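You operate a simulated robot arm through the tools that you are given. There is no shell and no other tool. Be economical: measure what you need, move in short steps, check, and stop when the job is done.

You run a simulated robot arm. Do the job below in one go: nothing can be reset, and whatever is moved stays where it is left.

Task
Fetch the blue syringe and stand it on the white tile. Take the yellow ring bottle and leave it on the yellow tray. Take the purple plug from the wall bench top and put it on top of the white carton. Turn the doser dial to 25 ml. Open the seals drawer, put the tin on the long bench top away in the inside of the seals drawer and shut the drawer again. Turn the wall channel dial to 3. Take the blue bar and leave it on top of the blue carton. Fetch the blue valve from the wall bench top and stand it on top of the black stopper there. Any order will do. Set down upright: blue syringe, yellow ring bottle.

The check looks at the end state, three seconds after you hand in, the way a careful person would. Anything else that was tipped, shoved, dropped, spilled or broken makes it a failure. Lids that push on must go on centred and level and be pressed home; caps that screw on are set level and turned clockwise until they are tight.

Robot
A 6-joint arm with a two-finger gripper on a trunk, on a base that drives. Base frame: it is fixed to the floor where the robot stands at the start and does not move with it; the origin is under the middle of the robot, x ahead of it, y to its left, z up; the surface under the hand at the start is at about z = 850. Lengths are in mm, angles in rad, forces in N, time in s.
With the tool pointing down near the work surface it reaches from about 380 to 860 mm from the robot's upright axis, wherever it stands. Its first joint turns from -2.897 to 2.897 rad. Places, roughly: blue bar (4x2x2 cm) [800, 1600, 900]; blue carton [750, -1750, 750]; blue syringe [500, 0, 1000]; blue valve (3x3x5 cm) [700, 2900, 900]; doser dial [700, 1400, 1000]; inside of the seals drawer [-2100, -400, 600]; purple plug (2x2x4 cm) [600, 1200, 900]; seals drawer [-2200, -400, 700]; stopper (4x4x3 cm) [900, 2900, 900]; tin [500, -2000, 1000]; wall channel dial [700, -2100, 1100]; white carton [500, 1000, 1000]; white tile [750, 500, 750]; yellow ring bottle [750, 0, 1000]; yellow tray (20x9x4 cm) [-1100, 2700, 900]. Payload 2.45 kg.
Tool frame: the origin (TCP) lies between the finger pads and is the grasp point; the fingertips stand 20 mm ahead of it; z points along the fingers, y is the line along which they close. The gripper opens to 140 mm. The gripper's body begins 168 mm behind the TCP.
Orientation is that of the tool frame in the base frame, as a unit quaternion [x, y, z, w]. With the fingers straight down and closing along the base's y, the tool's x points along the base's -x, its y along +y and its z along -z.

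Tools
- The arm moves only by the tool drive_tool. Its argument "motion" is a list of rows, each a list of 6 numbers: the shift along the tool's x, y, z in mm, then the turn, a rotation vector about the tool's x, y, z in rad. In form: [[tx, ty, tz, rx, ry, rz], ...]. A call has 1 to 10 rows; each row shifts and turns the commanded pose from where the row before left it, along the tool's axes as they then stand. "hand" is the finger opening in mm, from 0 to 140, set as the call begins (left out, the last holds). Each row takes 0.2 s and may step no farther than 50 mm and 0.15 rad from the row before; otherwise, or with a gripper value out of range, the whole call is refused. A pose out of reach is approached as far as the arm can. The call stops where the force on the tool passes 40 N (or 10 N more than at its start, if that is more) or the arm is blocked; 0.2 s more then pass. The fingers move at their own pace (about 45 mm/s each) and stop on an object; they squeeze with about 29 N. The grip force told is the motor's: it shows also when the fingers shut on nothing. Time passes only in rows, and 0.2 s behind the last, so rows that do not move let the fingers close. The reply holds the time, the measured pose of the TCP, the force on the tool along the base axes, the opening and the grip force, in the units named above and with some noise, with the torque about the TCP (base axes, N m) and any sound that the robot's microphone picked up.
- Cameras (640 x 400 px; columns grow to the right, rows downward): "scene" is now at [76.2, 178.6, 1837.3]; the picture's right is [0.55, -0.84, 0.00], its down [-0.67, -0.44, -0.59] and it looks along [0.50, 0.33, -0.81] (base axes); focal length 283 px, centre (320, 200). "wrist" rides on the gripper at [78, 11, -209] in the tool frame; the picture's right is [-0.14, 0.99, 0.00], its down [-0.92, -0.13, -0.37] and it looks along [-0.37, -0.05, 0.93] (tool axes); focal length 280 px, centre (320, 200).
- camera(camera): a new picture of that camera. It takes no simulated time.
- raise_lower(by): slides the trunk up (or, below 0, down) by that many mm; the arm and the scene camera ride with it, the base frame stays. It gives what a move gives, with no picture.
- roll_base(legs): drives the robot by 1 to 6 legs, each [ahead, left, turn to the left] in mm, mm and rad, along the robot's own axes; the way and the turn of a leg run together, so that a leg with both is an arc; at most 1500 mm and 3.142 rad a leg. The arm and the cameras ride along, it lands a little off, and it stops where it bumps. It gives what a move gives.
- pan_tilt(pan, tilt): turns the head with the scene camera to pan (to the left, within 2.496 rad either way) and tilt (down, from -0.506 to 1.204), counted from straight ahead of the robot. It gives what a move gives.
- locate(camera, pixels): for up to 12 pixels [column, row] of the newest picture of that camera ("zoom" is the newest enlarged one), the place [x, y, z] in the base frame of the surface seen there, good to about 3 mm, but the place of the scene camera against the robot may be out by one fixed shift of up to 12 mm in any direction. It takes no simulated time.
- enlarge(camera, box): a new picture of the part [left, top, right, bottom] of that camera's present view, enlarged. It takes no simulated time.
- finish_job(): hands the job in; it is judged then, once.

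Go step by step. Measure first, check grasps and placings, and put right what went wrong. The budget is 322 turns and 186 pictures, counting those below and the enlarged ones. Unless the task says otherwise, let go and move clear before handing in, and close with one line.

The tools are called by a JSON object that holds its "api" and its "payload". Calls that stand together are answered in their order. drive_tool: Moves the arm, as the interface text tells. Its arguments: {"type":"object","properties":{"motion":{"type":"array","items":{"type":"array","items":{"type":"number"}}},"hand":{"type":"number"}},"required":["motion"]} The other tools are called the same way: raise_lower (by) slides the trunk up or down; roll_base (legs) drives the base; pan_tilt (pan, tilt) turns the head that bears the scene camera; camera (camera) takes a picture; locate (camera, pixels) gives the place of the surface under pixels of a picture; enlarge (camera, box) takes an enlarged picture of a part of a camera's view; finish_job () hands the job in.

At the start:

```text
time: 0.0
position: [430.9, 325.5, 1135.7]
orientation: [0.0, 1.0, 0.001, 0.001]
force: [-0.1, 0.1, 0.1]
wrist_torque: [0.01, -0.02, 0.01]
width: 139.9
gripper_force: 0.0
trunk travel left (down, up): [-100.0, 130.0]
robot x, y, heading: [1.7, 0.7, -0.001]
head pan, tilt: [0.581, 0.935]
```

scene: 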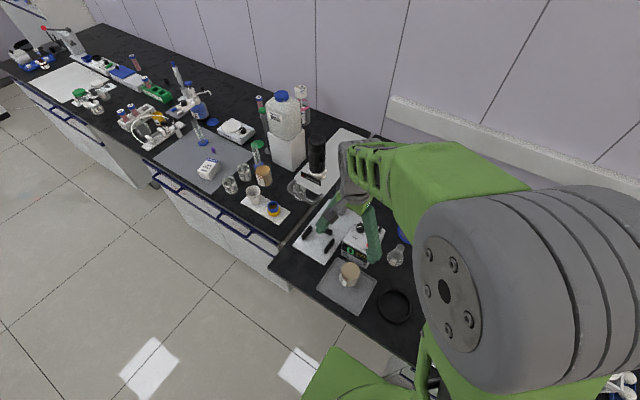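
wrist: 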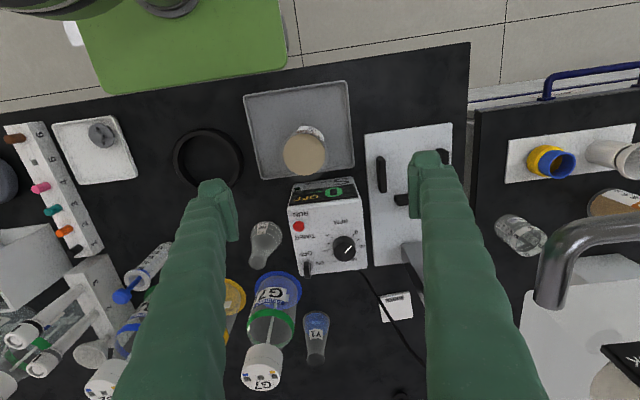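

The opening pictures show the bench ahead and to the left, but the arm hides a good part of it. I'll pan the head to look straight ahead and over the near work area.

{"api": "pan_tilt", "payload": {"pan": 0.0, "tilt": 0.8}}

{"api": "camera", "payload": {"camera": "scene"}}

```text
time: 1.0
position: [430.7, 324.8, 1134.8]
orientation: [0.0, 1.0, 0.0, 0.0]
force: [-0.2, 0.3, 0.0]
wrist_torque: [-0.04, -0.02, 0.02]
width: 140.2
gripper_force: 0.1
trunk travel left (down, up): [-100.0, 130.0]
robot x, y, heading: [1.5, 0.3, -0.004]
head pan, tilt: [0.0, 0.799]
```

```text
183 pictures are left
```

scene: 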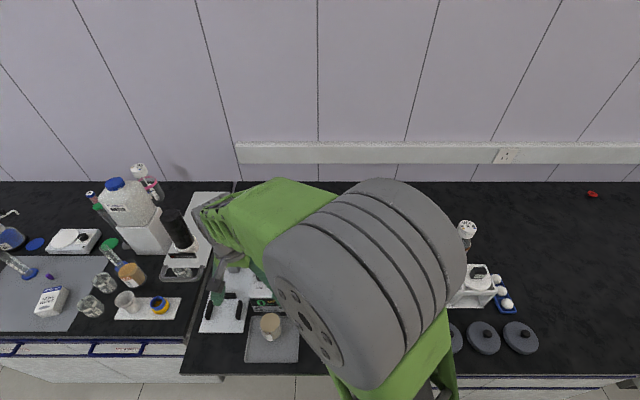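

The arm covers the right of the view. I'll raise it and swing it right, taking a wrist picture along the way.

{"api": "drive_tool", "payload": {"motion": [[0, 0, -40, 0, 0, 0], [0, -50, -20, 0, 0, 0], [0, -50, 0, 0, 0, 0], [0, -50, 0, 0, 0, 0], [0, -50, 0, 0, 0, 0], [0, -50, 0, 0, 0, 0], [0, -50, 0, 0, 0, 0], [0, -25, 0, 0, 0, 0]]}}

{"api": "camera", "payload": {"camera": "wrist"}}

{"api": "camera", "payload": {"camera": "scene"}}

```text
refused: row 2 steps farther than a row can; nothing moved
```

```text
182 pictures are left
```

wrist: 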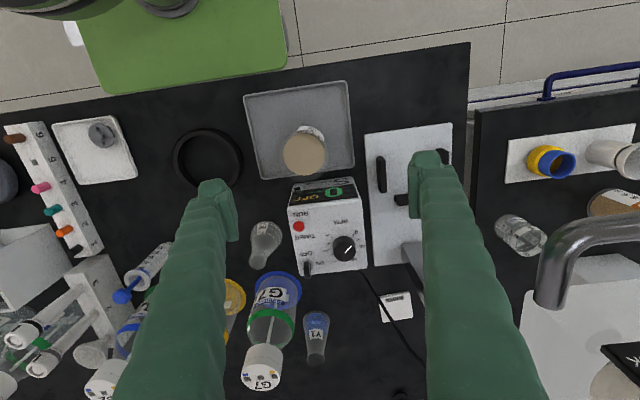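

```text
181 pictures are left
```

scene: 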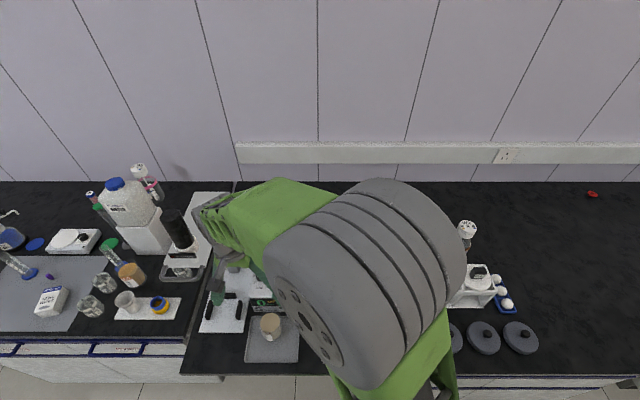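

The call was refused because the second row was too long. I'll send it again with shorter steps.

{"api": "drive_tool", "payload": {"motion": [[0, 0, -40, 0, 0, 0], [0, 0, -40, 0, 0, 0], [0, -49, 0, 0, 0, 0], [0, -49, 0, 0, 0, 0], [0, -49, 0, 0, 0, 0], [0, -49, 0, 0, 0, 0], [0, -49, 0, 0, 0, 0], [0, -49, 0, 0, 0, 0], [0, -49, 0, 0, 0, 0], [0, -49, 0, 0, 0, 0]]}}

{"api": "camera", "payload": {"camera": "wrist"}}

{"api": "camera", "payload": {"camera": "scene"}}

```text
time: 3.2
position: [431.6, -66.1, 1213.2]
orientation: [-0.001, 1.0, 0.0, 0.001]
force: [0.2, 0.0, 0.4]
wrist_torque: [0.02, 0.02, -0.01]
width: 140.0
gripper_force: 0.1
trunk travel left (down, up): [-100.0, 130.0]
robot x, y, heading: [1.9, 0.5, 0.002]
head pan, tilt: [0.0, 0.799]
```

```text
180 pictures are left
```

wrist: 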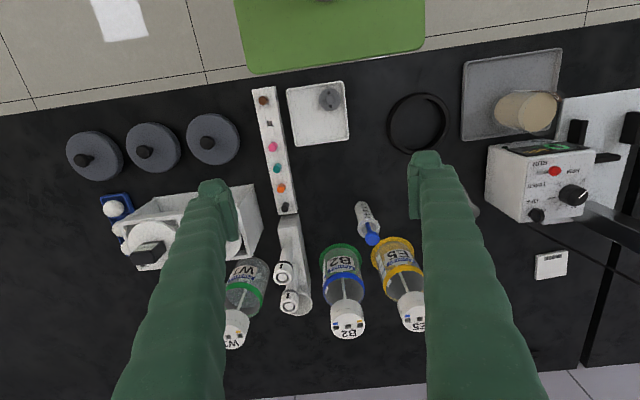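

```text
179 pictures are left
```

scene: 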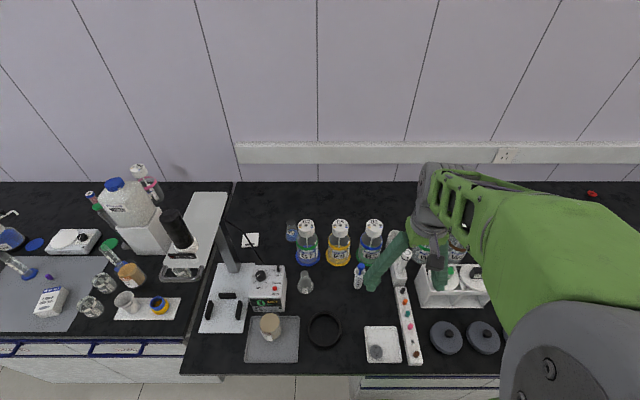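

Now I can see bottles (340,240), a small blue syringe (359,275) and a white square (250,240). I'll enlarge and measure these.

{"api": "enlarge", "payload": {"camera": "scene", "box": [200, 180, 440, 380]}}

{"api": "locate", "payload": {"camera": "scene", "pixels": [[250, 240], [359, 275], [361, 268], [340, 225], [340, 255], [372, 225], [307, 225], [307, 285], [270, 322], [383, 345], [250, 355], [290, 320]]}}

```text
2.00 times, centred on (320, 280) of scene
```

zoom: 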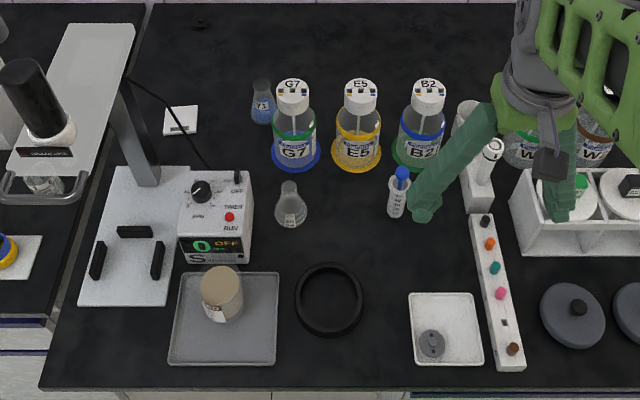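

```text
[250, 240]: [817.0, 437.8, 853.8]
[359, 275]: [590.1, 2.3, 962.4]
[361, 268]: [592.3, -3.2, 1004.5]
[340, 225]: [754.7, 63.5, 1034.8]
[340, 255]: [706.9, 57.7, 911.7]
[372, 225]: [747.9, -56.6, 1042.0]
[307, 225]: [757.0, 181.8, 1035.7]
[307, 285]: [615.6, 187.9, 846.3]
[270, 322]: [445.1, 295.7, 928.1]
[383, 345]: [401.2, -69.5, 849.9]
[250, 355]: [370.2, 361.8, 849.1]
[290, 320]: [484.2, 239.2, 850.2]
```

The white tile is at about (817,438) and the syringe stands at (590,0). I'll look at the bottles up close to confirm their ring colours.

{"api": "enlarge", "payload": {"camera": "scene", "box": [270, 200, 430, 300]}}

{"api": "enlarge", "payload": {"camera": "wrist", "box": [200, 180, 460, 360]}}

```text
4.00 times, centred on (350, 250) of scene
```

zoom: 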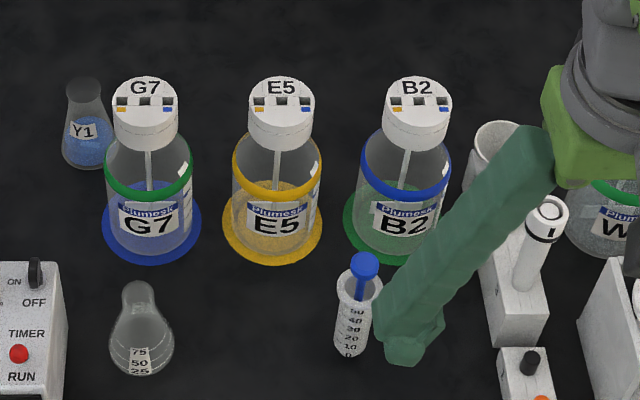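

```text
2.22 times, centred on (330, 270) of wrist
```

zoom: 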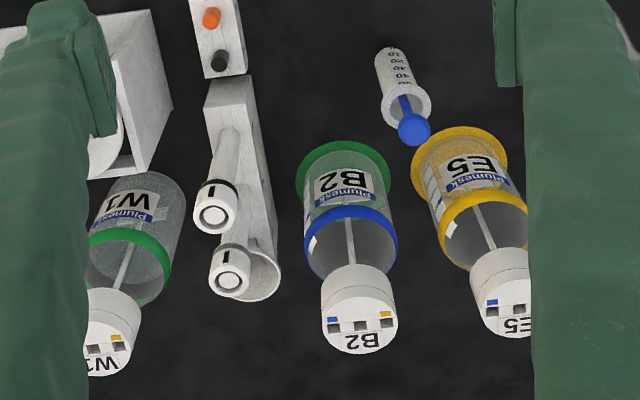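

E5 is the yellow ring bottle and the syringe has a blue plunger with its flange at the top. Before moving anything I'll survey the rest of the room with the head.

{"api": "pan_tilt", "payload": {"pan": 1.2, "tilt": 0.6}}

{"api": "camera", "payload": {"camera": "scene"}}

{"api": "pan_tilt", "payload": {"pan": 2.3, "tilt": 0.5}}

{"api": "camera", "payload": {"camera": "scene"}}

{"api": "pan_tilt", "payload": {"pan": -2.4, "tilt": 0.5}}

{"api": "camera", "payload": {"camera": "scene"}}

{"api": "pan_tilt", "payload": {"pan": -1.1, "tilt": 0.5}}

{"api": "camera", "payload": {"camera": "scene"}}

```text
time: 4.6
position: [432.7, -64.5, 1214.5]
orientation: [0.0, 1.0, 0.0, 0.0]
force: [-0.8, 0.1, 0.7]
wrist_torque: [-0.04, 0.03, -0.01]
width: 139.7
gripper_force: 0.1
trunk travel left (down, up): [-100.0, 130.0]
robot x, y, heading: [0.7, -3.7, -0.0]
head pan, tilt: [1.201, 0.6]
```

```text
175 pictures are left
```

scene: 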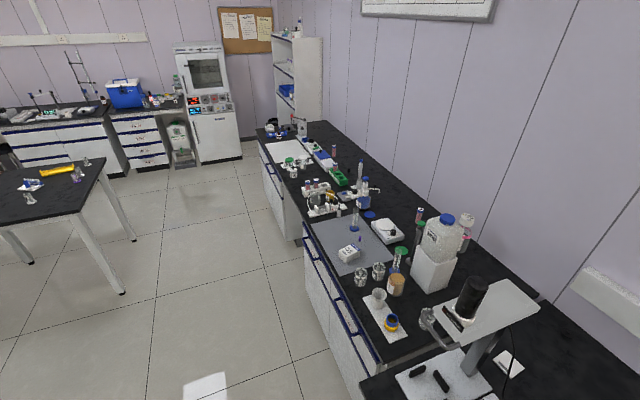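

```text
time: 5.9
position: [432.6, -65.8, 1215.3]
orientation: [0.0, 1.0, 0.0, 0.0]
force: [-0.9, -1.0, -0.2]
wrist_torque: [-0.01, 0.01, -0.03]
width: 140.0
gripper_force: 0.0
trunk travel left (down, up): [-100.0, 130.0]
robot x, y, heading: [0.6, -6.7, 0.003]
head pan, tilt: [2.3, 0.499]
```

```text
174 pictures are left
```

scene: 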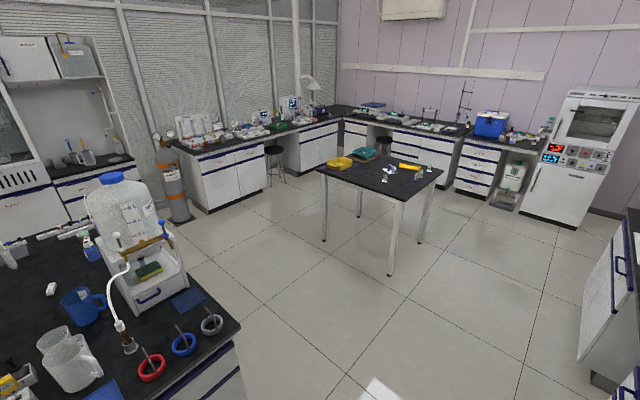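

```text
time: 9.7
position: [431.8, -65.0, 1214.9]
orientation: [0.0, 1.0, 0.0, 0.0]
force: [-0.7, 0.5, 0.0]
wrist_torque: [-0.02, 0.03, 0.02]
width: 140.0
gripper_force: 0.0
trunk travel left (down, up): [-100.0, 130.0]
robot x, y, heading: [1.4, -0.6, -0.003]
head pan, tilt: [-2.4, 0.499]
```

```text
173 pictures are left
```

scene: 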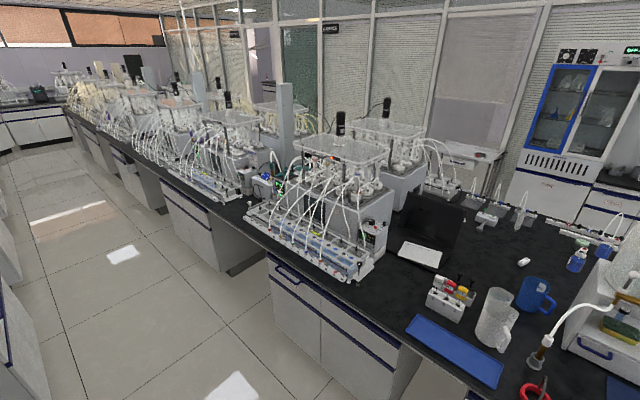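

```text
time: 11.1
position: [432.0, -65.2, 1214.1]
orientation: [0.0, 1.0, 0.0, 0.0]
force: [-1.5, -0.1, 0.3]
wrist_torque: [0.01, -0.02, -0.01]
width: 139.8
gripper_force: 0.0
trunk travel left (down, up): [-100.0, 130.0]
robot x, y, heading: [-0.4, 0.4, 0.002]
head pan, tilt: [-1.1, 0.499]
```

```text
172 pictures are left
```

scene: 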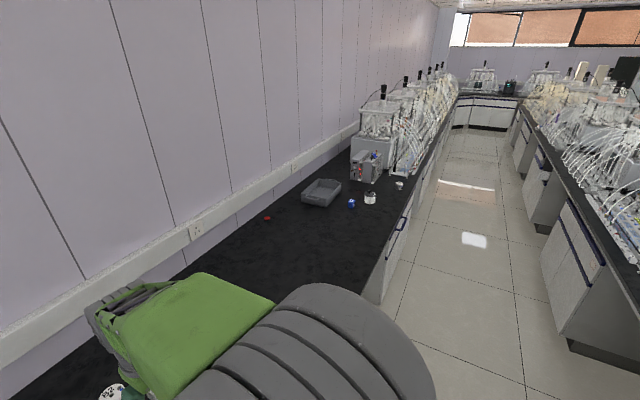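

The room is surveyed: a table with the yellow tray lies behind on the left, and the island with its drawers lies behind on the right. I'll start with the syringe and measure it with the wrist camera, next to the scene camera so I can see the scene shift.

{"api": "pan_tilt", "payload": {"pan": 0.0, "tilt": 0.8}}

{"api": "enlarge", "payload": {"camera": "wrist", "box": [340, 180, 500, 280]}}

{"api": "camera", "payload": {"camera": "scene"}}

```text
time: 12.4
position: [431.5, -65.2, 1215.6]
orientation: [-0.001, 1.0, 0.0, 0.0]
force: [0.9, 0.5, 0.3]
wrist_torque: [0.02, 0.02, 0.01]
width: 139.9
gripper_force: 0.0
trunk travel left (down, up): [-100.0, 130.0]
robot x, y, heading: [1.6, 0.5, -0.002]
head pan, tilt: [0.0, 0.799]
```

```text
4.00 times, centred on (420, 230) of wrist
```

zoom: 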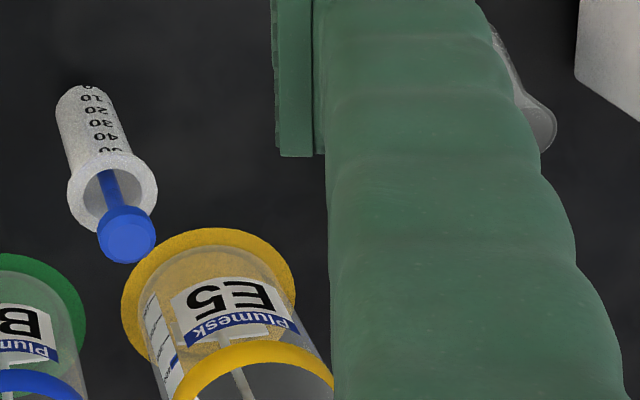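

```text
170 pictures are left
```

scene: 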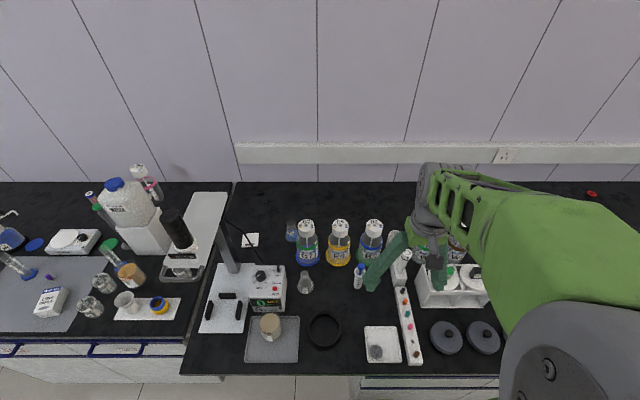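

{"api": "locate", "payload": {"camera": "zoom", "pixels": [[126, 240], [72, 200], [150, 190], [90, 100], [110, 165], [215, 235], [240, 355]]}}

{"api": "enlarge", "payload": {"camera": "scene", "box": [300, 220, 420, 295]}}

```text
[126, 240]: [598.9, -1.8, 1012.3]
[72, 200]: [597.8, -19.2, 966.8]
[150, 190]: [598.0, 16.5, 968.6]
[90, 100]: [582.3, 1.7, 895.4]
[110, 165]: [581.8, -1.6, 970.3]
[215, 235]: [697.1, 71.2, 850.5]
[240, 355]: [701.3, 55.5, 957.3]
```

```text
5.33 times, centred on (360, 258) of scene
```

zoom: 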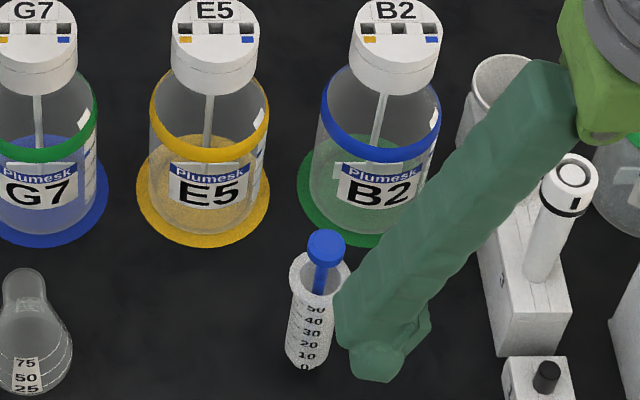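

{"api": "locate", "payload": {"camera": "zoom", "pixels": [[326, 242], [295, 275], [347, 275], [308, 300], [308, 350], [288, 340], [328, 340], [216, 10], [203, 240], [305, 362]]}}

```text
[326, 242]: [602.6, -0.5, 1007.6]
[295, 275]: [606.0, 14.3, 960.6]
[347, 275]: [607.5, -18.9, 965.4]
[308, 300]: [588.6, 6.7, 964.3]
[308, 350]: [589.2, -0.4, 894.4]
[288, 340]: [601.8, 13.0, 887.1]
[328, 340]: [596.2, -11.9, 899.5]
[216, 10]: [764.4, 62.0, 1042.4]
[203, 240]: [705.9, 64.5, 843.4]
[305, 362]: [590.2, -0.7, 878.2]
```

The syringe axis is at about (598,-1), with the flange at 968 and a barrel about 26 mm wide. I'll move over it.

{"api": "drive_tool", "payload": {"hand": 80, "motion": [[-42, 16, 0, 0, 0, 0], [-42, 16, 0, 0, 0, 0], [-42, 16, 0, 0, 0, 0], [-41, 16, 0, 0, 0, 0], [0, 0, 0, 0, 0, 0], [0, 0, 50, 0, 0, 0], [0, 0, 50, 0, 0, 0], [0, 0, 50, 0, 0, 0]]}}

{"api": "camera", "payload": {"camera": "wrist"}}

{"api": "camera", "payload": {"camera": "scene"}}

```text
time: 14.2
position: [598.3, -2.7, 1065.5]
orientation: [0.0, 1.0, 0.0, 0.001]
force: [-0.2, -0.5, -0.3]
wrist_torque: [-0.02, 0.03, 0.0]
width: 80.0
gripper_force: 0.1
trunk travel left (down, up): [-100.0, 130.0]
robot x, y, heading: [0.6, -2.1, -0.001]
head pan, tilt: [0.0, 0.799]
```

```text
168 pictures are left
```

wrist: 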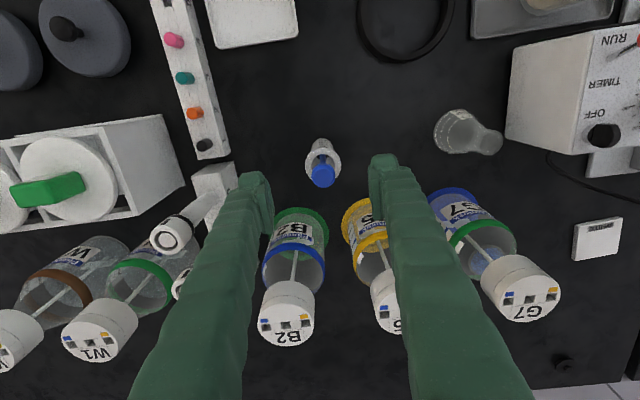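

```text
167 pictures are left
```

scene: 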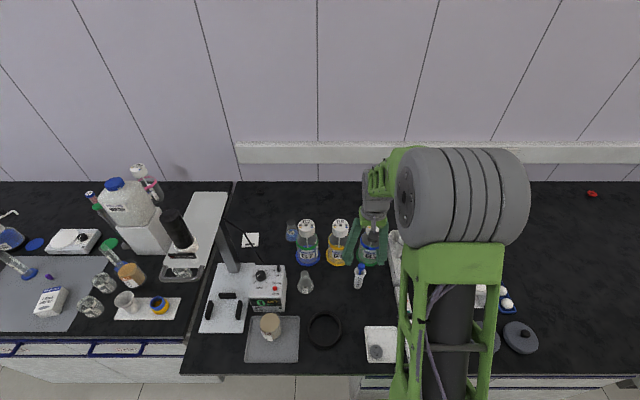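

The gap is centred on the syringe (322,170). I'll go down to z 915 and close.

{"api": "drive_tool", "payload": {"motion": [[0, 2, 40, 0, 0, 0], [0, 0, 40, 0, 0, 0], [0, 0, 40, 0, 0, 0], [0, 0, 30, 0, 0, 0], [0, 0, 0, 0, 0, 0]]}}

{"api": "drive_tool", "payload": {"hand": 15, "motion": [[0, 0, 0, 0, 0, 0], [0, 0, 0, 0, 0, 0], [0, 0, 0, 0, 0, 0], [0, 0, 0, 0, 0, 0], [0, 0, 0, 0, 0, 0]]}}

{"api": "camera", "payload": {"camera": "wrist"}}

```text
time: 15.4
position: [598.5, -1.4, 916.0]
orientation: [0.0, 1.0, 0.0, 0.0]
force: [0.3, -1.2, 0.1]
wrist_torque: [0.01, -0.02, 0.0]
width: 79.7
gripper_force: 0.0
trunk travel left (down, up): [-100.0, 130.0]
robot x, y, heading: [-0.9, 0.5, -0.001]
head pan, tilt: [0.0, 0.799]
```

```text
time: 16.6
position: [598.3, -2.0, 915.8]
orientation: [0.001, 1.0, 0.001, 0.0]
force: [0.0, 0.3, 0.1]
wrist_torque: [0.02, 0.02, 0.02]
width: 28.9
gripper_force: 29.1
trunk travel left (down, up): [-100.0, 130.0]
robot x, y, heading: [0.3, -1.9, -0.001]
head pan, tilt: [0.0, 0.799]
```

```text
166 pictures are left
```

wrist: 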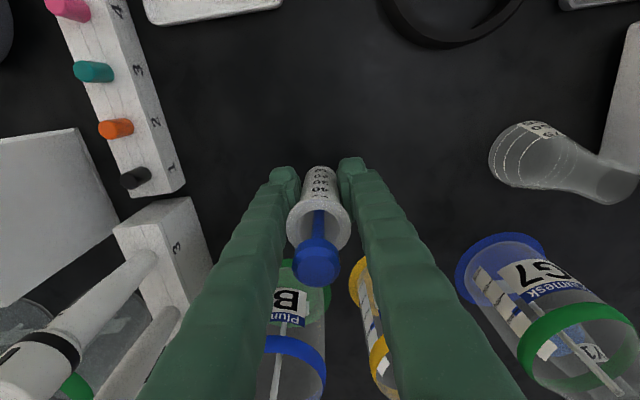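

The grip holds at 28.9 mm. I'll lift it and measure the tile and the stand beside it.

{"api": "drive_tool", "payload": {"motion": [[0, 0, -50, 0, 0, 0], [0, 0, -50, 0, 0, 0], [0, 0, -50, 0, 0, 0], [0, 0, -50, 0, 0, 0], [0, 0, -50, 0, 0, 0], [0, 0, -50, 0, 0, 0]]}}

{"api": "enlarge", "payload": {"camera": "scene", "box": [150, 170, 342, 290]}}

{"api": "locate", "payload": {"camera": "scene", "pixels": [[242, 235], [257, 235], [259, 245], [242, 246], [225, 197], [210, 245], [237, 265], [232, 250], [180, 230], [191, 198]]}}

```text
time: 18.1
position: [596.5, -0.4, 1217.0]
orientation: [0.0, 1.0, -0.001, 0.0]
force: [-0.2, -0.4, -0.5]
wrist_torque: [-0.01, -0.03, -0.04]
width: 29.1
gripper_force: 28.8
trunk travel left (down, up): [-100.0, 130.0]
robot x, y, heading: [3.5, -0.6, 0.003]
head pan, tilt: [0.0, 0.799]
```

```text
3.33 times, centred on (246, 230) of scene
```

zoom: 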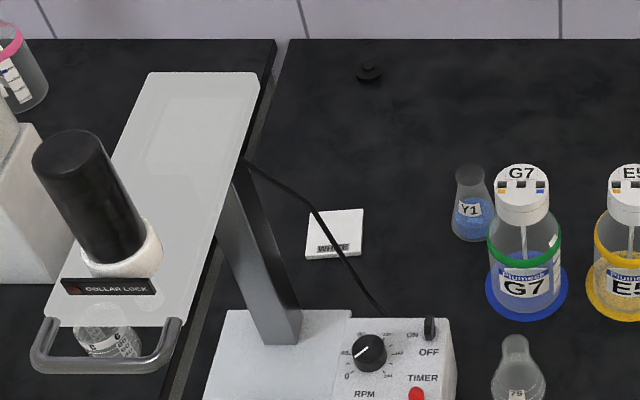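

```text
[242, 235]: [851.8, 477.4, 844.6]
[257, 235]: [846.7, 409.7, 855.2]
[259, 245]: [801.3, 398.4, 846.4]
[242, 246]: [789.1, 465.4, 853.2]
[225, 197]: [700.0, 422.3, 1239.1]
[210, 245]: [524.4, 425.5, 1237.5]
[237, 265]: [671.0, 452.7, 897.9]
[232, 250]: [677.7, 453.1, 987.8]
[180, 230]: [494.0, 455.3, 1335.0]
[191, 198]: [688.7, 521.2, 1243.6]
```

The mixer plate overhangs at x up to about 710, y 420 to 530 and z 1240, and a cord crosses in front of the tile. I'll measure the cord and the plate corner from this zoom.

{"api": "locate", "payload": {"camera": "zoom", "pixels": [[262, 169], [285, 187], [312, 210], [330, 235], [352, 269], [372, 299], [258, 80], [150, 78], [335, 235], [319, 218], [470, 170], [472, 235]]}}

{"api": "camera", "payload": {"camera": "wrist"}}

```text
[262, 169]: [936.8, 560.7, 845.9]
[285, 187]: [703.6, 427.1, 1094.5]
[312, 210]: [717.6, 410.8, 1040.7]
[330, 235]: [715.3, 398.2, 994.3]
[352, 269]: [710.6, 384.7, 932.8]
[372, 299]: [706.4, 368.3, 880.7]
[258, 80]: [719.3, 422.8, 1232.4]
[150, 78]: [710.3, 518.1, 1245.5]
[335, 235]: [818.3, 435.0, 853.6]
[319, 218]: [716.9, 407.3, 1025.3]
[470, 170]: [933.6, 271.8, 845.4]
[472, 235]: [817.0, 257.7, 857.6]
```

```text
164 pictures are left
```

wrist: 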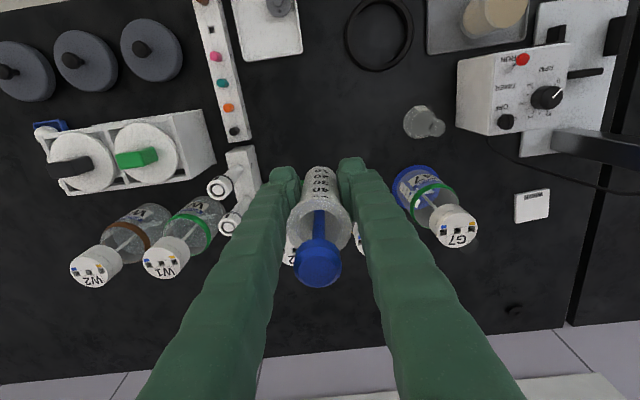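

The cord hangs in the plane x≈715, from (704,427,1094) to (706,368,880), so I'll come from the right at larger x. I'll pin down the tile with the wrist picture and check the gap between base and bench.

{"api": "locate", "payload": {"camera": "wrist", "pixels": [[532, 206], [516, 194], [548, 190], [550, 218], [516, 223], [458, 212], [416, 178], [441, 130]]}}

{"api": "pan_tilt", "payload": {"pan": 0.4, "tilt": 1.2}}

{"api": "camera", "payload": {"camera": "scene"}}

```text
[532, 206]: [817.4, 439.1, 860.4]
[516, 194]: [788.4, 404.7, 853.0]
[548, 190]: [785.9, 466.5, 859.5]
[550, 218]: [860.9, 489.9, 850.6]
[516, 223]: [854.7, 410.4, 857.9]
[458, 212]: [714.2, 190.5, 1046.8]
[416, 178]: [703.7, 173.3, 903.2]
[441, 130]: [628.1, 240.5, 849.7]
```

```text
time: 18.9
position: [597.6, -1.0, 1216.3]
orientation: [0.0, 1.0, 0.0, 0.001]
force: [-0.4, 0.2, -0.4]
wrist_torque: [0.01, -0.02, -0.04]
width: 29.0
gripper_force: 29.6
trunk travel left (down, up): [-100.0, 130.0]
robot x, y, heading: [-1.5, -0.6, 0.002]
head pan, tilt: [0.4, 1.201]
```

```text
163 pictures are left
```

scene: 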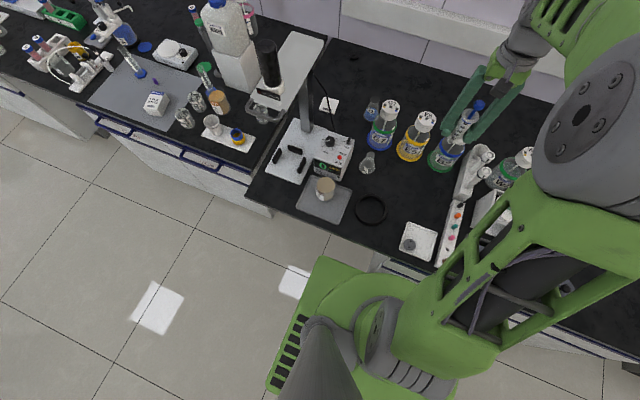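

{"api": "locate", "payload": {"camera": "scene", "pixels": [[322, 258], [400, 285], [270, 385], [345, 237], [370, 265], [250, 190], [230, 170], [100, 95]]}}

```text
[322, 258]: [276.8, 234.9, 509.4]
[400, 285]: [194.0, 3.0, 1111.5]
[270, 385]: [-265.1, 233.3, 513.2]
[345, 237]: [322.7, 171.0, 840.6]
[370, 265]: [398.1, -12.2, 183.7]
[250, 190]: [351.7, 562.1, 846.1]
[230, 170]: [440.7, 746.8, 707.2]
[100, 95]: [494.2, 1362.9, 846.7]
```

The base is ±277 by ±235 and stands 510 high, with the bench edge at about x=322, so 40 ahead is safe. I'll drive 40 ahead and 150 left with the syringe held high.

{"api": "roll_base", "payload": {"legs": [[40, 150, 0]]}}

{"api": "pan_tilt", "payload": {"pan": 0.3, "tilt": 0.8}}

{"api": "camera", "payload": {"camera": "scene"}}

```text
time: 20.8
position: [624.1, 126.4, 1216.8]
orientation: [0.007, 1.0, 0.0, 0.0]
force: [0.3, -0.1, 0.5]
wrist_torque: [0.06, 0.0, 0.0]
width: 29.3
gripper_force: 29.1
trunk travel left (down, up): [-100.0, 130.0]
robot x, y, heading: [28.4, 137.9, -0.012]
head pan, tilt: [0.4, 1.201]
stopped in leg 1: the robot was blocked; the commanded pose is now the measured one
```

```text
time: 21.6
position: [625.5, 127.2, 1216.2]
orientation: [0.006, 1.0, 0.0, 0.0]
force: [-0.4, -0.6, -0.7]
wrist_torque: [0.01, -0.03, 0.04]
width: 29.3
gripper_force: 29.1
trunk travel left (down, up): [-100.0, 130.0]
robot x, y, heading: [26.9, 137.9, -0.012]
head pan, tilt: [0.3, 0.799]
```

```text
162 pictures are left
```

scene: 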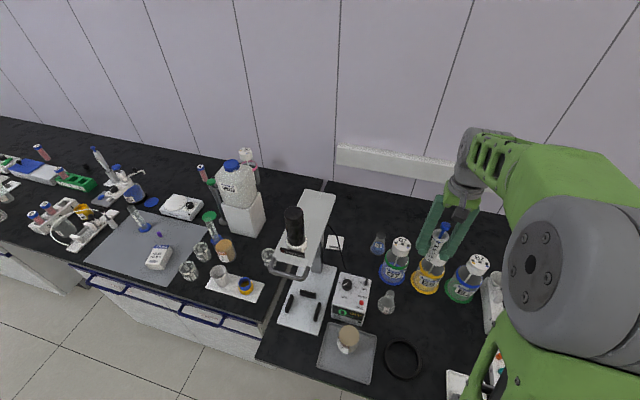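

The base stopped against the bench front at x≈27, and nothing was disturbed. I'll yaw the hand radially and bring the syringe in over the tile from the right, staying high.

{"api": "drive_tool", "payload": {"motion": [[0, 0, 0, 0, 0, -0.12], [0, 0, 0, 0, 0, -0.12], [0, 0, 0, 0, 0, -0.12], [-45, 20.6, 0, 0, 0, 0], [-45, 20.6, 0, 0, 0, 0], [-45, 20.6, 0, 0, 0, 0], [-45, 20.6, 0, 0, 0, 0], [-43.5, 20.6, 0, 0, 0, 0]]}}

{"api": "drive_tool", "payload": {"motion": [[-21, 41, 0, 0, 0, 0], [-21, 41, 0, 0, 0, 0], [-21, 41, 0, 0, 0, 0], [0, 0, 0, 0, 0, 0]]}}

{"api": "camera", "payload": {"camera": "scene"}}

{"api": "camera", "payload": {"camera": "wrist"}}

```text
time: 23.4
position: [800.7, 302.6, 1214.6]
orientation: [-0.174, 0.985, 0.0, -0.001]
force: [-0.8, 0.5, -0.7]
wrist_torque: [-0.03, 0.07, 0.01]
width: 29.1
gripper_force: 29.1
trunk travel left (down, up): [-100.0, 130.0]
robot x, y, heading: [30.3, 135.4, -0.01]
head pan, tilt: [0.3, 0.799]
```

```text
time: 24.4
position: [805.3, 433.0, 1211.8]
orientation: [-0.173, 0.985, -0.001, -0.001]
force: [0.6, -0.2, -0.4]
wrist_torque: [-0.05, 0.07, 0.01]
width: 29.3
gripper_force: 28.4
out of reach, approached as far as the arm can: row 3
trunk travel left (down, up): [-100.0, 130.0]
robot x, y, heading: [25.8, 133.0, -0.013]
head pan, tilt: [0.3, 0.799]
```

```text
161 pictures are left
```

scene: 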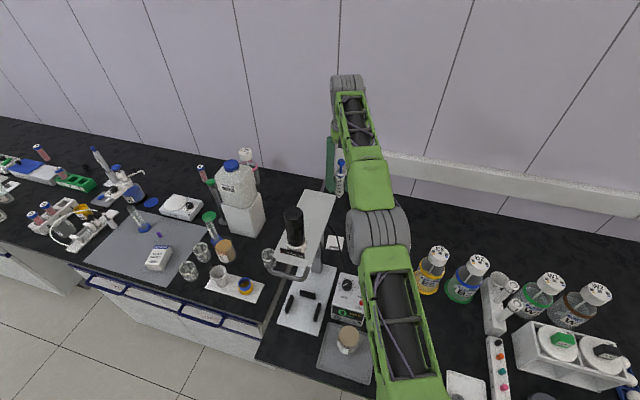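

```text
160 pictures are left
```

wrist: 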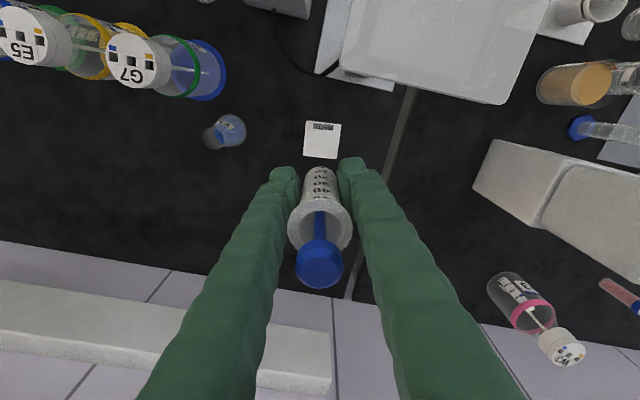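

At this height the arm is almost fully stretched, but lower down it reaches a little farther. I'll measure the forearm's clearance from the plate before descending.

{"api": "locate", "payload": {"camera": "scene", "pixels": [[354, 170], [356, 195], [350, 225], [340, 110], [333, 198], [330, 220], [362, 270], [347, 200]]}}

{"api": "locate", "payload": {"camera": "wrist", "pixels": [[322, 140], [305, 124], [339, 124], [337, 157], [305, 155]]}}

```text
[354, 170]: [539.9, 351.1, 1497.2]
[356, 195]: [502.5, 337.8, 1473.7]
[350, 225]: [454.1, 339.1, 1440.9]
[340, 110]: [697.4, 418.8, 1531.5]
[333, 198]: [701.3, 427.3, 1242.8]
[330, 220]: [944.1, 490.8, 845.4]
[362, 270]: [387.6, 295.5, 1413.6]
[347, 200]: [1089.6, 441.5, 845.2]
```

```text
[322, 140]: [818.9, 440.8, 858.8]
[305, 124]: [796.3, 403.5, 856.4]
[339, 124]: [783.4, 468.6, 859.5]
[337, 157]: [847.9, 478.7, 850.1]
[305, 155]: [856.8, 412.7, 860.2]
```

On the way down the wrist would pass within millimetres of the plate edge (y≈422). So I'll set the syringe down on open bench and regrip it with the hand leaning to the right, which keeps the wrist clear. First I'll back off and yaw.

{"api": "drive_tool", "payload": {"motion": [[20, -41, 0, 0, 0, 0], [20, -41, 0, 0, 0, 0], [20, -41, 0, 0, 0, 0]]}}

{"api": "drive_tool", "payload": {"motion": [[0, 0, 0, 0, 0, -0.1359], [0, 0, 0, 0, 0, -0.1359], [0, 0, 0, 0, 0, -0.1359], [0, 0, 0, 0, 0, -0.1359], [0, 0, 0, 0, 0, -0.1359], [0, 0, 0, 0, 0, -0.1359], [0, 0, 0, 0, 0, -0.1359], [0, 0, 0, 0, 0, -0.1359], [0, 0, 0, 0, 0, -0.1359]]}}

```text
time: 25.2
position: [791.6, 296.1, 1210.7]
orientation: [-0.174, 0.985, 0.0, 0.0]
force: [0.4, -0.4, 0.0]
wrist_torque: [-0.06, 0.05, 0.02]
width: 28.9
gripper_force: 28.9
trunk travel left (down, up): [-100.0, 130.0]
robot x, y, heading: [27.6, 136.6, -0.009]
head pan, tilt: [0.3, 0.799]
```

```text
time: 27.2
position: [790.4, 298.4, 1211.5]
orientation: [0.708, -0.706, 0.0, 0.0]
force: [-0.8, -0.9, -0.4]
wrist_torque: [-0.04, -0.01, 0.0]
width: 28.9
gripper_force: 28.8
trunk travel left (down, up): [-100.0, 130.0]
robot x, y, heading: [27.1, 138.2, -0.01]
head pan, tilt: [0.3, 0.799]
```

Yaw is done, with the hand now closing along x. I'll carry the syringe to (598,20) and lower it.

{"api": "drive_tool", "payload": {"motion": [[39.7, 27.4, 0, 0, 0, 0], [39.7, 27.4, 0, 0, 0, 0], [39.7, 27.4, 0, 0, 0, 0], [39.7, 27.4, 0, 0, 0, 0], [39.7, 27.4, 0, 0, 0, 0], [39.7, 27.4, 0, 0, 0, 0], [39.7, 27.4, 0, 0, 0, 0]]}}

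{"api": "drive_tool", "payload": {"motion": [[0, 0, 50, 0, 0, 0], [0, 0, 50, 0, 0, 0], [0, 0, 50, 0, 0, 0], [0, 0, 50, 0, 0, 0], [0, 0, 50, 0, 0, 0], [0, 0, 35, 0, 0, 0], [0, 0, 0, 0, 0, 0]]}}

{"api": "drive_tool", "payload": {"motion": [[0, 0, 3, 0, 0, 0], [0, 0, 3, 0, 0, 0], [0, 0, 3, 0, 0, 0], [0, 0, 0, 0, 0, 0]]}}

{"api": "camera", "payload": {"camera": "wrist"}}

```text
time: 28.9
position: [598.2, 16.9, 1212.6]
orientation: [0.708, -0.707, 0.0, 0.001]
force: [-0.3, 0.4, -0.5]
wrist_torque: [0.03, -0.04, -0.01]
width: 29.3
gripper_force: 28.6
trunk travel left (down, up): [-100.0, 130.0]
robot x, y, heading: [30.1, 132.5, -0.013]
head pan, tilt: [0.3, 0.799]
```

```text
time: 30.4
position: [599.6, 17.3, 925.5]
orientation: [0.708, -0.706, -0.001, 0.0]
force: [0.6, 0.2, -0.5]
wrist_torque: [-0.02, 0.01, 0.0]
width: 29.1
gripper_force: 28.5
trunk travel left (down, up): [-100.0, 130.0]
robot x, y, heading: [29.6, 137.2, -0.009]
head pan, tilt: [0.3, 0.799]
```

```text
time: 31.4
position: [598.3, 18.9, 917.8]
orientation: [0.708, -0.707, -0.001, 0.0]
force: [-1.6, 0.5, -0.9]
wrist_torque: [-0.01, 0.0, 0.01]
width: 29.0
gripper_force: 28.6
trunk travel left (down, up): [-100.0, 130.0]
robot x, y, heading: [28.5, 134.1, -0.012]
head pan, tilt: [0.3, 0.799]
```

```text
159 pictures are left
```

wrist: 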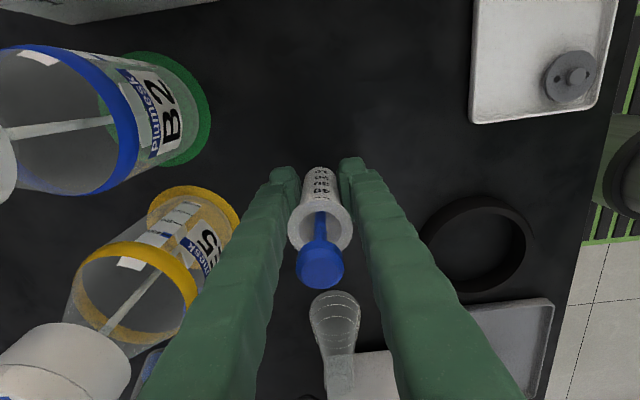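

I'm about 2 mm above the bench, so I'll ease down until there is contact.

{"api": "drive_tool", "payload": {"motion": [[0, 0, 1, 0, 0, 0], [0, 0, 1, 0, 0, 0], [0, 0, 1, 0, 0, 0], [0, 0, 0, 0, 0, 0]]}}

```text
time: 32.5
position: [598.1, 17.8, 914.5]
orientation: [0.709, -0.706, -0.001, 0.0]
force: [-0.3, 0.4, 2.0]
wrist_torque: [0.03, 0.02, -0.03]
width: 29.2
gripper_force: 28.9
trunk travel left (down, up): [-100.0, 130.0]
robot x, y, heading: [29.2, 135.6, -0.013]
head pan, tilt: [0.3, 0.799]
```

There is a light contact of 2 N. I'll open, lean the hand 0.5 rad about its closing axis and regrip.

{"api": "drive_tool", "payload": {"hand": 60, "motion": [[0, 0, 0, 0, 0, 0], [0, 0, 0, 0, 0, 0], [0, 0, 0, 0, 0, 0], [0, 0, 0, 0, -0.125, 0], [0, 0, 0, 0, -0.125, 0], [0, 0, 0, 0, -0.125, 0], [0, 0, 0, 0, -0.125, 0], [0, 0, 0, 0, 0, 0]]}}

{"api": "camera", "payload": {"camera": "wrist"}}

{"api": "camera", "payload": {"camera": "scene"}}

```text
time: 34.2
position: [598.7, 17.5, 914.8]
orientation: [0.685, -0.685, -0.176, -0.176]
force: [0.3, -0.1, -0.4]
wrist_torque: [0.01, 0.04, 0.0]
width: 60.2
gripper_force: 0.0
trunk travel left (down, up): [-100.0, 130.0]
robot x, y, heading: [29.4, 135.0, -0.007]
head pan, tilt: [0.3, 0.799]
```

```text
158 pictures are left
```

wrist: 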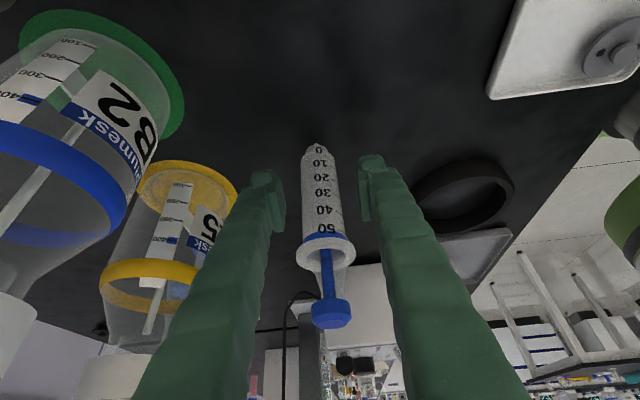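

```text
157 pictures are left
```

scene: 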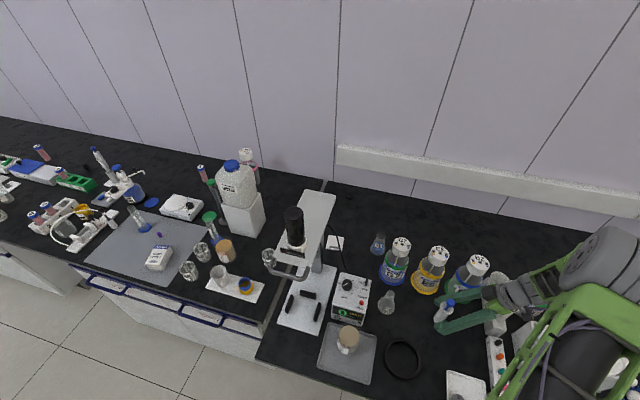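

The syringe is still standing and centred between the fingers, and nothing touches. I'll close, then lift.

{"api": "drive_tool", "payload": {"hand": 15, "motion": [[0, 0, 0, 0, 0, 0], [0, 0, 0, 0, 0, 0], [0, 0, 0, 0, 0, 0], [0, 0, 0, 0, 0, 0], [0, 0, 0, 0, 0, 0]]}}

{"api": "drive_tool", "payload": {"motion": [[-24, 0, -43.9, 0, 0, 0], [-24, 0, -43.9, 0, 0, 0], [-24, 0, -43.9, 0, 0, 0], [-24, 0, -43.9, 0, 0, 0], [-24, 0, -43.9, 0, 0, 0], [0, 0, 0, 0, 0, 0]]}}

{"api": "camera", "payload": {"camera": "wrist"}}

```text
time: 35.5
position: [599.1, 18.4, 914.3]
orientation: [0.686, -0.684, -0.175, -0.174]
force: [-0.2, 0.5, 0.6]
wrist_torque: [0.03, -0.01, 0.01]
width: 29.1
gripper_force: 28.7
trunk travel left (down, up): [-100.0, 130.0]
robot x, y, heading: [24.1, 137.3, -0.008]
head pan, tilt: [0.3, 0.799]
```

```text
time: 36.9
position: [599.1, 18.2, 1164.4]
orientation: [0.685, -0.685, -0.175, -0.173]
force: [0.5, -0.5, -1.0]
wrist_torque: [-0.02, 0.0, -0.01]
width: 29.1
gripper_force: 28.9
trunk travel left (down, up): [-100.0, 130.0]
robot x, y, heading: [30.9, 132.9, -0.01]
head pan, tilt: [0.3, 0.799]
```

```text
156 pictures are left
```

wrist: 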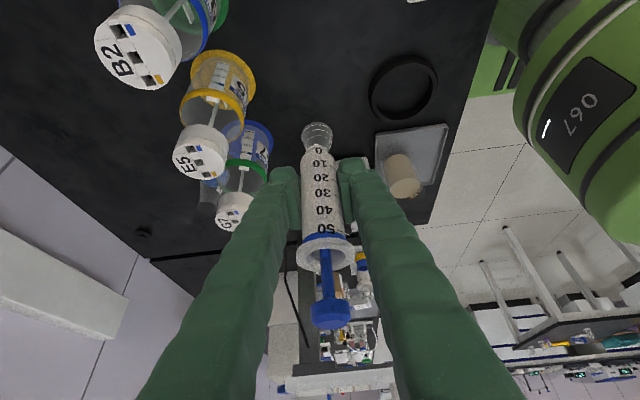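

It's held firmly. I'll move out in +x and then +y toward the tile at z 1164.

{"api": "drive_tool", "payload": {"motion": [[0, -44, 0, 0, 0, 0], [0, -44, 0, 0, 0, 0], [0, -44, 0, 0, 0, 0], [0, -44, 0, 0, 0, 0], [0, -44, 0, 0, 0, 0]]}}

{"api": "drive_tool", "payload": {"motion": [[-41, 0, 22.4, 0, 0, 0], [-41, 0, 22.4, 0, 0, 0], [-41, 0, 22.4, 0, 0, 0], [-41, 0, 22.4, 0, 0, 0], [-41, 0, 22.4, 0, 0, 0], [-41, 0, 22.4, 0, 0, 0], [-41, 0, 22.4, 0, 0, 0], [-41, 0, 22.4, 0, 0, 0], [-41, 0, 22.4, 0, 0, 0]]}}

{"api": "camera", "payload": {"camera": "wrist"}}

{"api": "camera", "payload": {"camera": "scene"}}

```text
time: 38.0
position: [819.0, 18.3, 1163.9]
orientation: [-0.685, 0.685, 0.177, 0.174]
force: [0.6, -0.3, -0.6]
wrist_torque: [0.02, 0.06, 0.03]
width: 29.2
gripper_force: 28.7
trunk travel left (down, up): [-100.0, 130.0]
robot x, y, heading: [24.5, 140.9, -0.013]
head pan, tilt: [0.3, 0.799]
```

```text
time: 40.0
position: [817.2, 441.2, 1164.3]
orientation: [-0.685, 0.685, 0.174, 0.174]
force: [-0.2, 0.1, 0.1]
wrist_torque: [-0.01, 0.03, -0.01]
width: 29.2
gripper_force: 29.0
trunk travel left (down, up): [-100.0, 130.0]
robot x, y, heading: [31.6, 137.4, -0.015]
head pan, tilt: [0.3, 0.799]
```

```text
155 pictures are left
```

wrist: 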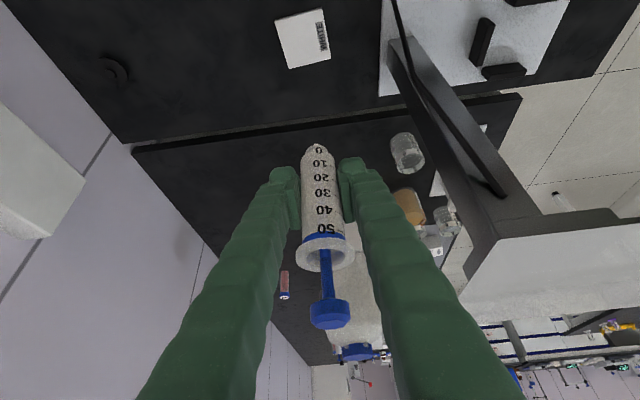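

```text
154 pictures are left
```

scene: 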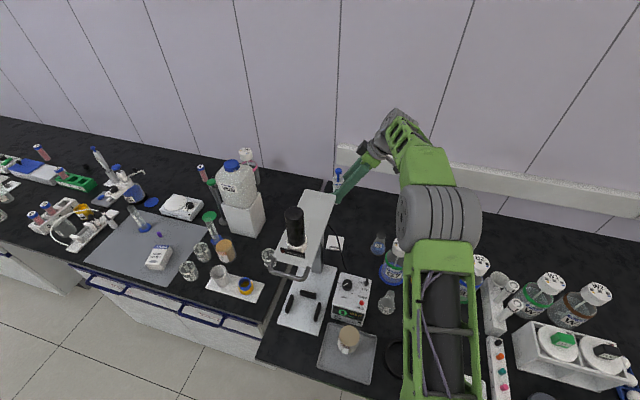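

The hand is well clear of the plate and the tile (303,38) lies below. I'll lower to about z 926 and then ease onto it.

{"api": "drive_tool", "payload": {"motion": [[23, 0, 42.1, 0, 0, 0], [23, 0, 42.1, 0, 0, 0], [23, 0, 42.1, 0, 0, 0], [23, 0, 42.1, 0, 0, 0], [21.3, 0, 38, 0, 0, 0], [0, 0, 0, 0, 0, 0]]}}

{"api": "camera", "payload": {"camera": "wrist"}}

{"api": "enlarge", "payload": {"camera": "scene", "box": [260, 140, 452, 260]}}

```text
time: 41.5
position: [819.5, 437.8, 927.1]
orientation: [0.686, -0.684, -0.175, -0.174]
force: [0.0, 0.0, -0.9]
wrist_torque: [0.01, -0.02, -0.02]
width: 29.0
gripper_force: 28.6
trunk travel left (down, up): [-100.0, 130.0]
robot x, y, heading: [29.1, 136.8, -0.005]
head pan, tilt: [0.3, 0.799]
```

```text
153 pictures are left
```

wrist: 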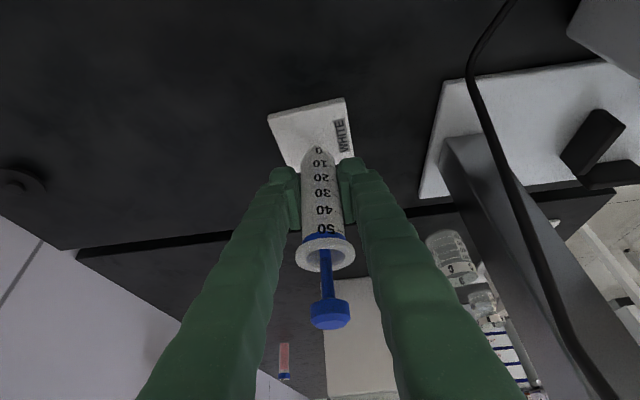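

```text
3.33 times, centred on (356, 200) of scene
```

zoom: 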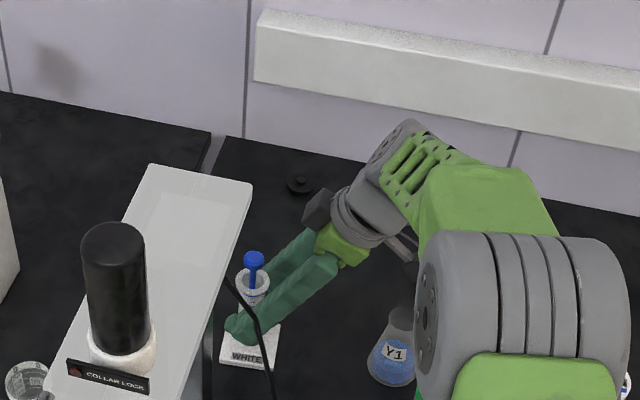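

It's centred over the tile. Easing down in small steps.

{"api": "drive_tool", "payload": {"motion": [[1, 0, 1.75, 0, 0, 0], [0.5, 0, 0.9, 0, 0, 0], [0.5, 0, 0.9, 0, 0, 0], [0, 0, 0, 0, 0, 0]]}}

{"api": "drive_tool", "payload": {"motion": [[0.5, 0, 0.9, 0, 0, 0], [0, 0, 0, 0, 0, 0]]}}

```text
time: 42.5
position: [818.9, 438.9, 926.1]
orientation: [0.686, -0.684, -0.175, -0.175]
force: [0.0, 0.8, -0.2]
wrist_torque: [0.0, 0.0, 0.01]
width: 29.4
gripper_force: 29.0
trunk travel left (down, up): [-100.0, 130.0]
robot x, y, heading: [28.3, 138.6, -0.013]
head pan, tilt: [0.3, 0.799]
```

```text
time: 43.0
position: [818.5, 437.9, 924.7]
orientation: [0.686, -0.684, -0.175, -0.174]
force: [0.5, 0.0, 0.5]
wrist_torque: [0.0, 0.01, -0.04]
width: 29.3
gripper_force: 29.1
trunk travel left (down, up): [-100.0, 130.0]
robot x, y, heading: [30.6, 138.6, -0.011]
head pan, tilt: [0.3, 0.799]
```

{"api": "drive_tool", "payload": {"motion": [[0.5, 0, 0.9, 0, 0, 0], [0, 0, 0, 0, 0, 0]]}}

{"api": "drive_tool", "payload": {"motion": [[0.5, 0, 0.9, 0, 0, 0], [0, 0, 0, 0, 0, 0]]}}

{"api": "drive_tool", "payload": {"motion": [[0.5, 0, 0.9, 0, 0, 0], [0, 0, 0, 0, 0, 0]]}}

```text
time: 43.6
position: [818.1, 437.1, 923.7]
orientation: [0.686, -0.685, -0.175, -0.175]
force: [-0.1, 0.2, 7.8]
wrist_torque: [0.04, -0.04, -0.01]
width: 29.0
gripper_force: 29.5
trunk travel left (down, up): [-100.0, 130.0]
robot x, y, heading: [30.0, 135.5, -0.009]
head pan, tilt: [0.3, 0.799]
```

```text
time: 44.2
position: [818.0, 437.4, 925.0]
orientation: [0.685, -0.685, -0.174, -0.176]
force: [1.5, -0.2, 14.9]
wrist_torque: [0.13, -0.08, 0.0]
width: 29.1
gripper_force: 29.6
trunk travel left (down, up): [-100.0, 130.0]
robot x, y, heading: [28.3, 135.0, -0.01]
head pan, tilt: [0.3, 0.799]
```

```text
time: 44.9
position: [818.0, 438.7, 924.1]
orientation: [0.686, -0.684, -0.175, -0.177]
force: [0.8, 0.4, 23.9]
wrist_torque: [0.08, -0.05, 0.0]
width: 29.1
gripper_force: 28.7
trunk travel left (down, up): [-100.0, 130.0]
robot x, y, heading: [29.5, 134.0, -0.011]
head pan, tilt: [0.3, 0.799]
```

Contact is now 24 N. I'll back up 2 mm to ease the press, open, and withdraw along the hand axis.

{"api": "drive_tool", "payload": {"motion": [[-1, 0, -1.8, 0, 0, 0], [0, 0, 0, 0, 0, 0]]}}

{"api": "drive_tool", "payload": {"hand": 60, "motion": [[0, 0, 0, 0, 0, 0], [0, 0, 0, 0, 0, 0], [0, 0, 0, 0, 0, 0], [0, 0, -30, 0, 0, 0], [0, 0, -40, 0, 0, 0], [0, 0, -40, 0, 0, 0], [0, 0, -40, 0, 0, 0]]}}

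{"api": "camera", "payload": {"camera": "wrist"}}

{"api": "enlarge", "payload": {"camera": "scene", "box": [260, 140, 452, 260]}}

```text
time: 45.5
position: [817.9, 435.8, 923.9]
orientation: [0.686, -0.685, -0.174, -0.175]
force: [2.4, 2.3, 14.0]
wrist_torque: [0.13, -0.18, 0.03]
width: 28.9
gripper_force: 29.5
trunk travel left (down, up): [-100.0, 130.0]
robot x, y, heading: [28.0, 134.9, -0.01]
head pan, tilt: [0.3, 0.799]
```

```text
time: 47.0
position: [818.7, 364.3, 1055.3]
orientation: [0.686, -0.685, -0.175, -0.175]
force: [-1.1, 0.1, 0.8]
wrist_torque: [0.01, -0.01, 0.0]
width: 59.8
gripper_force: 0.0
trunk travel left (down, up): [-100.0, 130.0]
robot x, y, heading: [26.7, 136.2, -0.011]
head pan, tilt: [0.3, 0.799]
```

```text
151 pictures are left
```

wrist: 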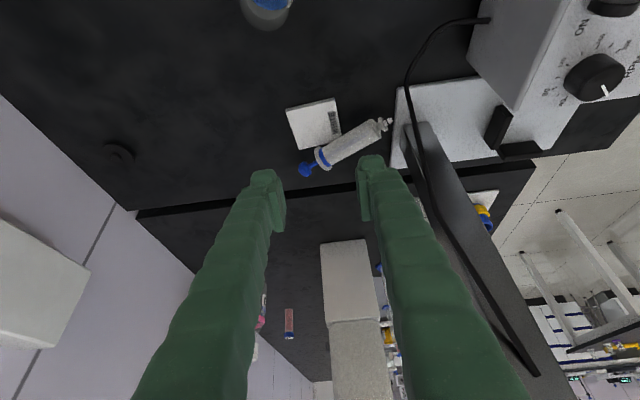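

```text
3.33 times, centred on (356, 200) of scene
```

zoom: 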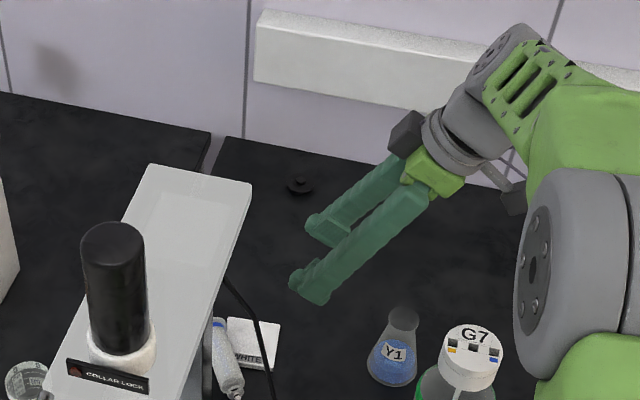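

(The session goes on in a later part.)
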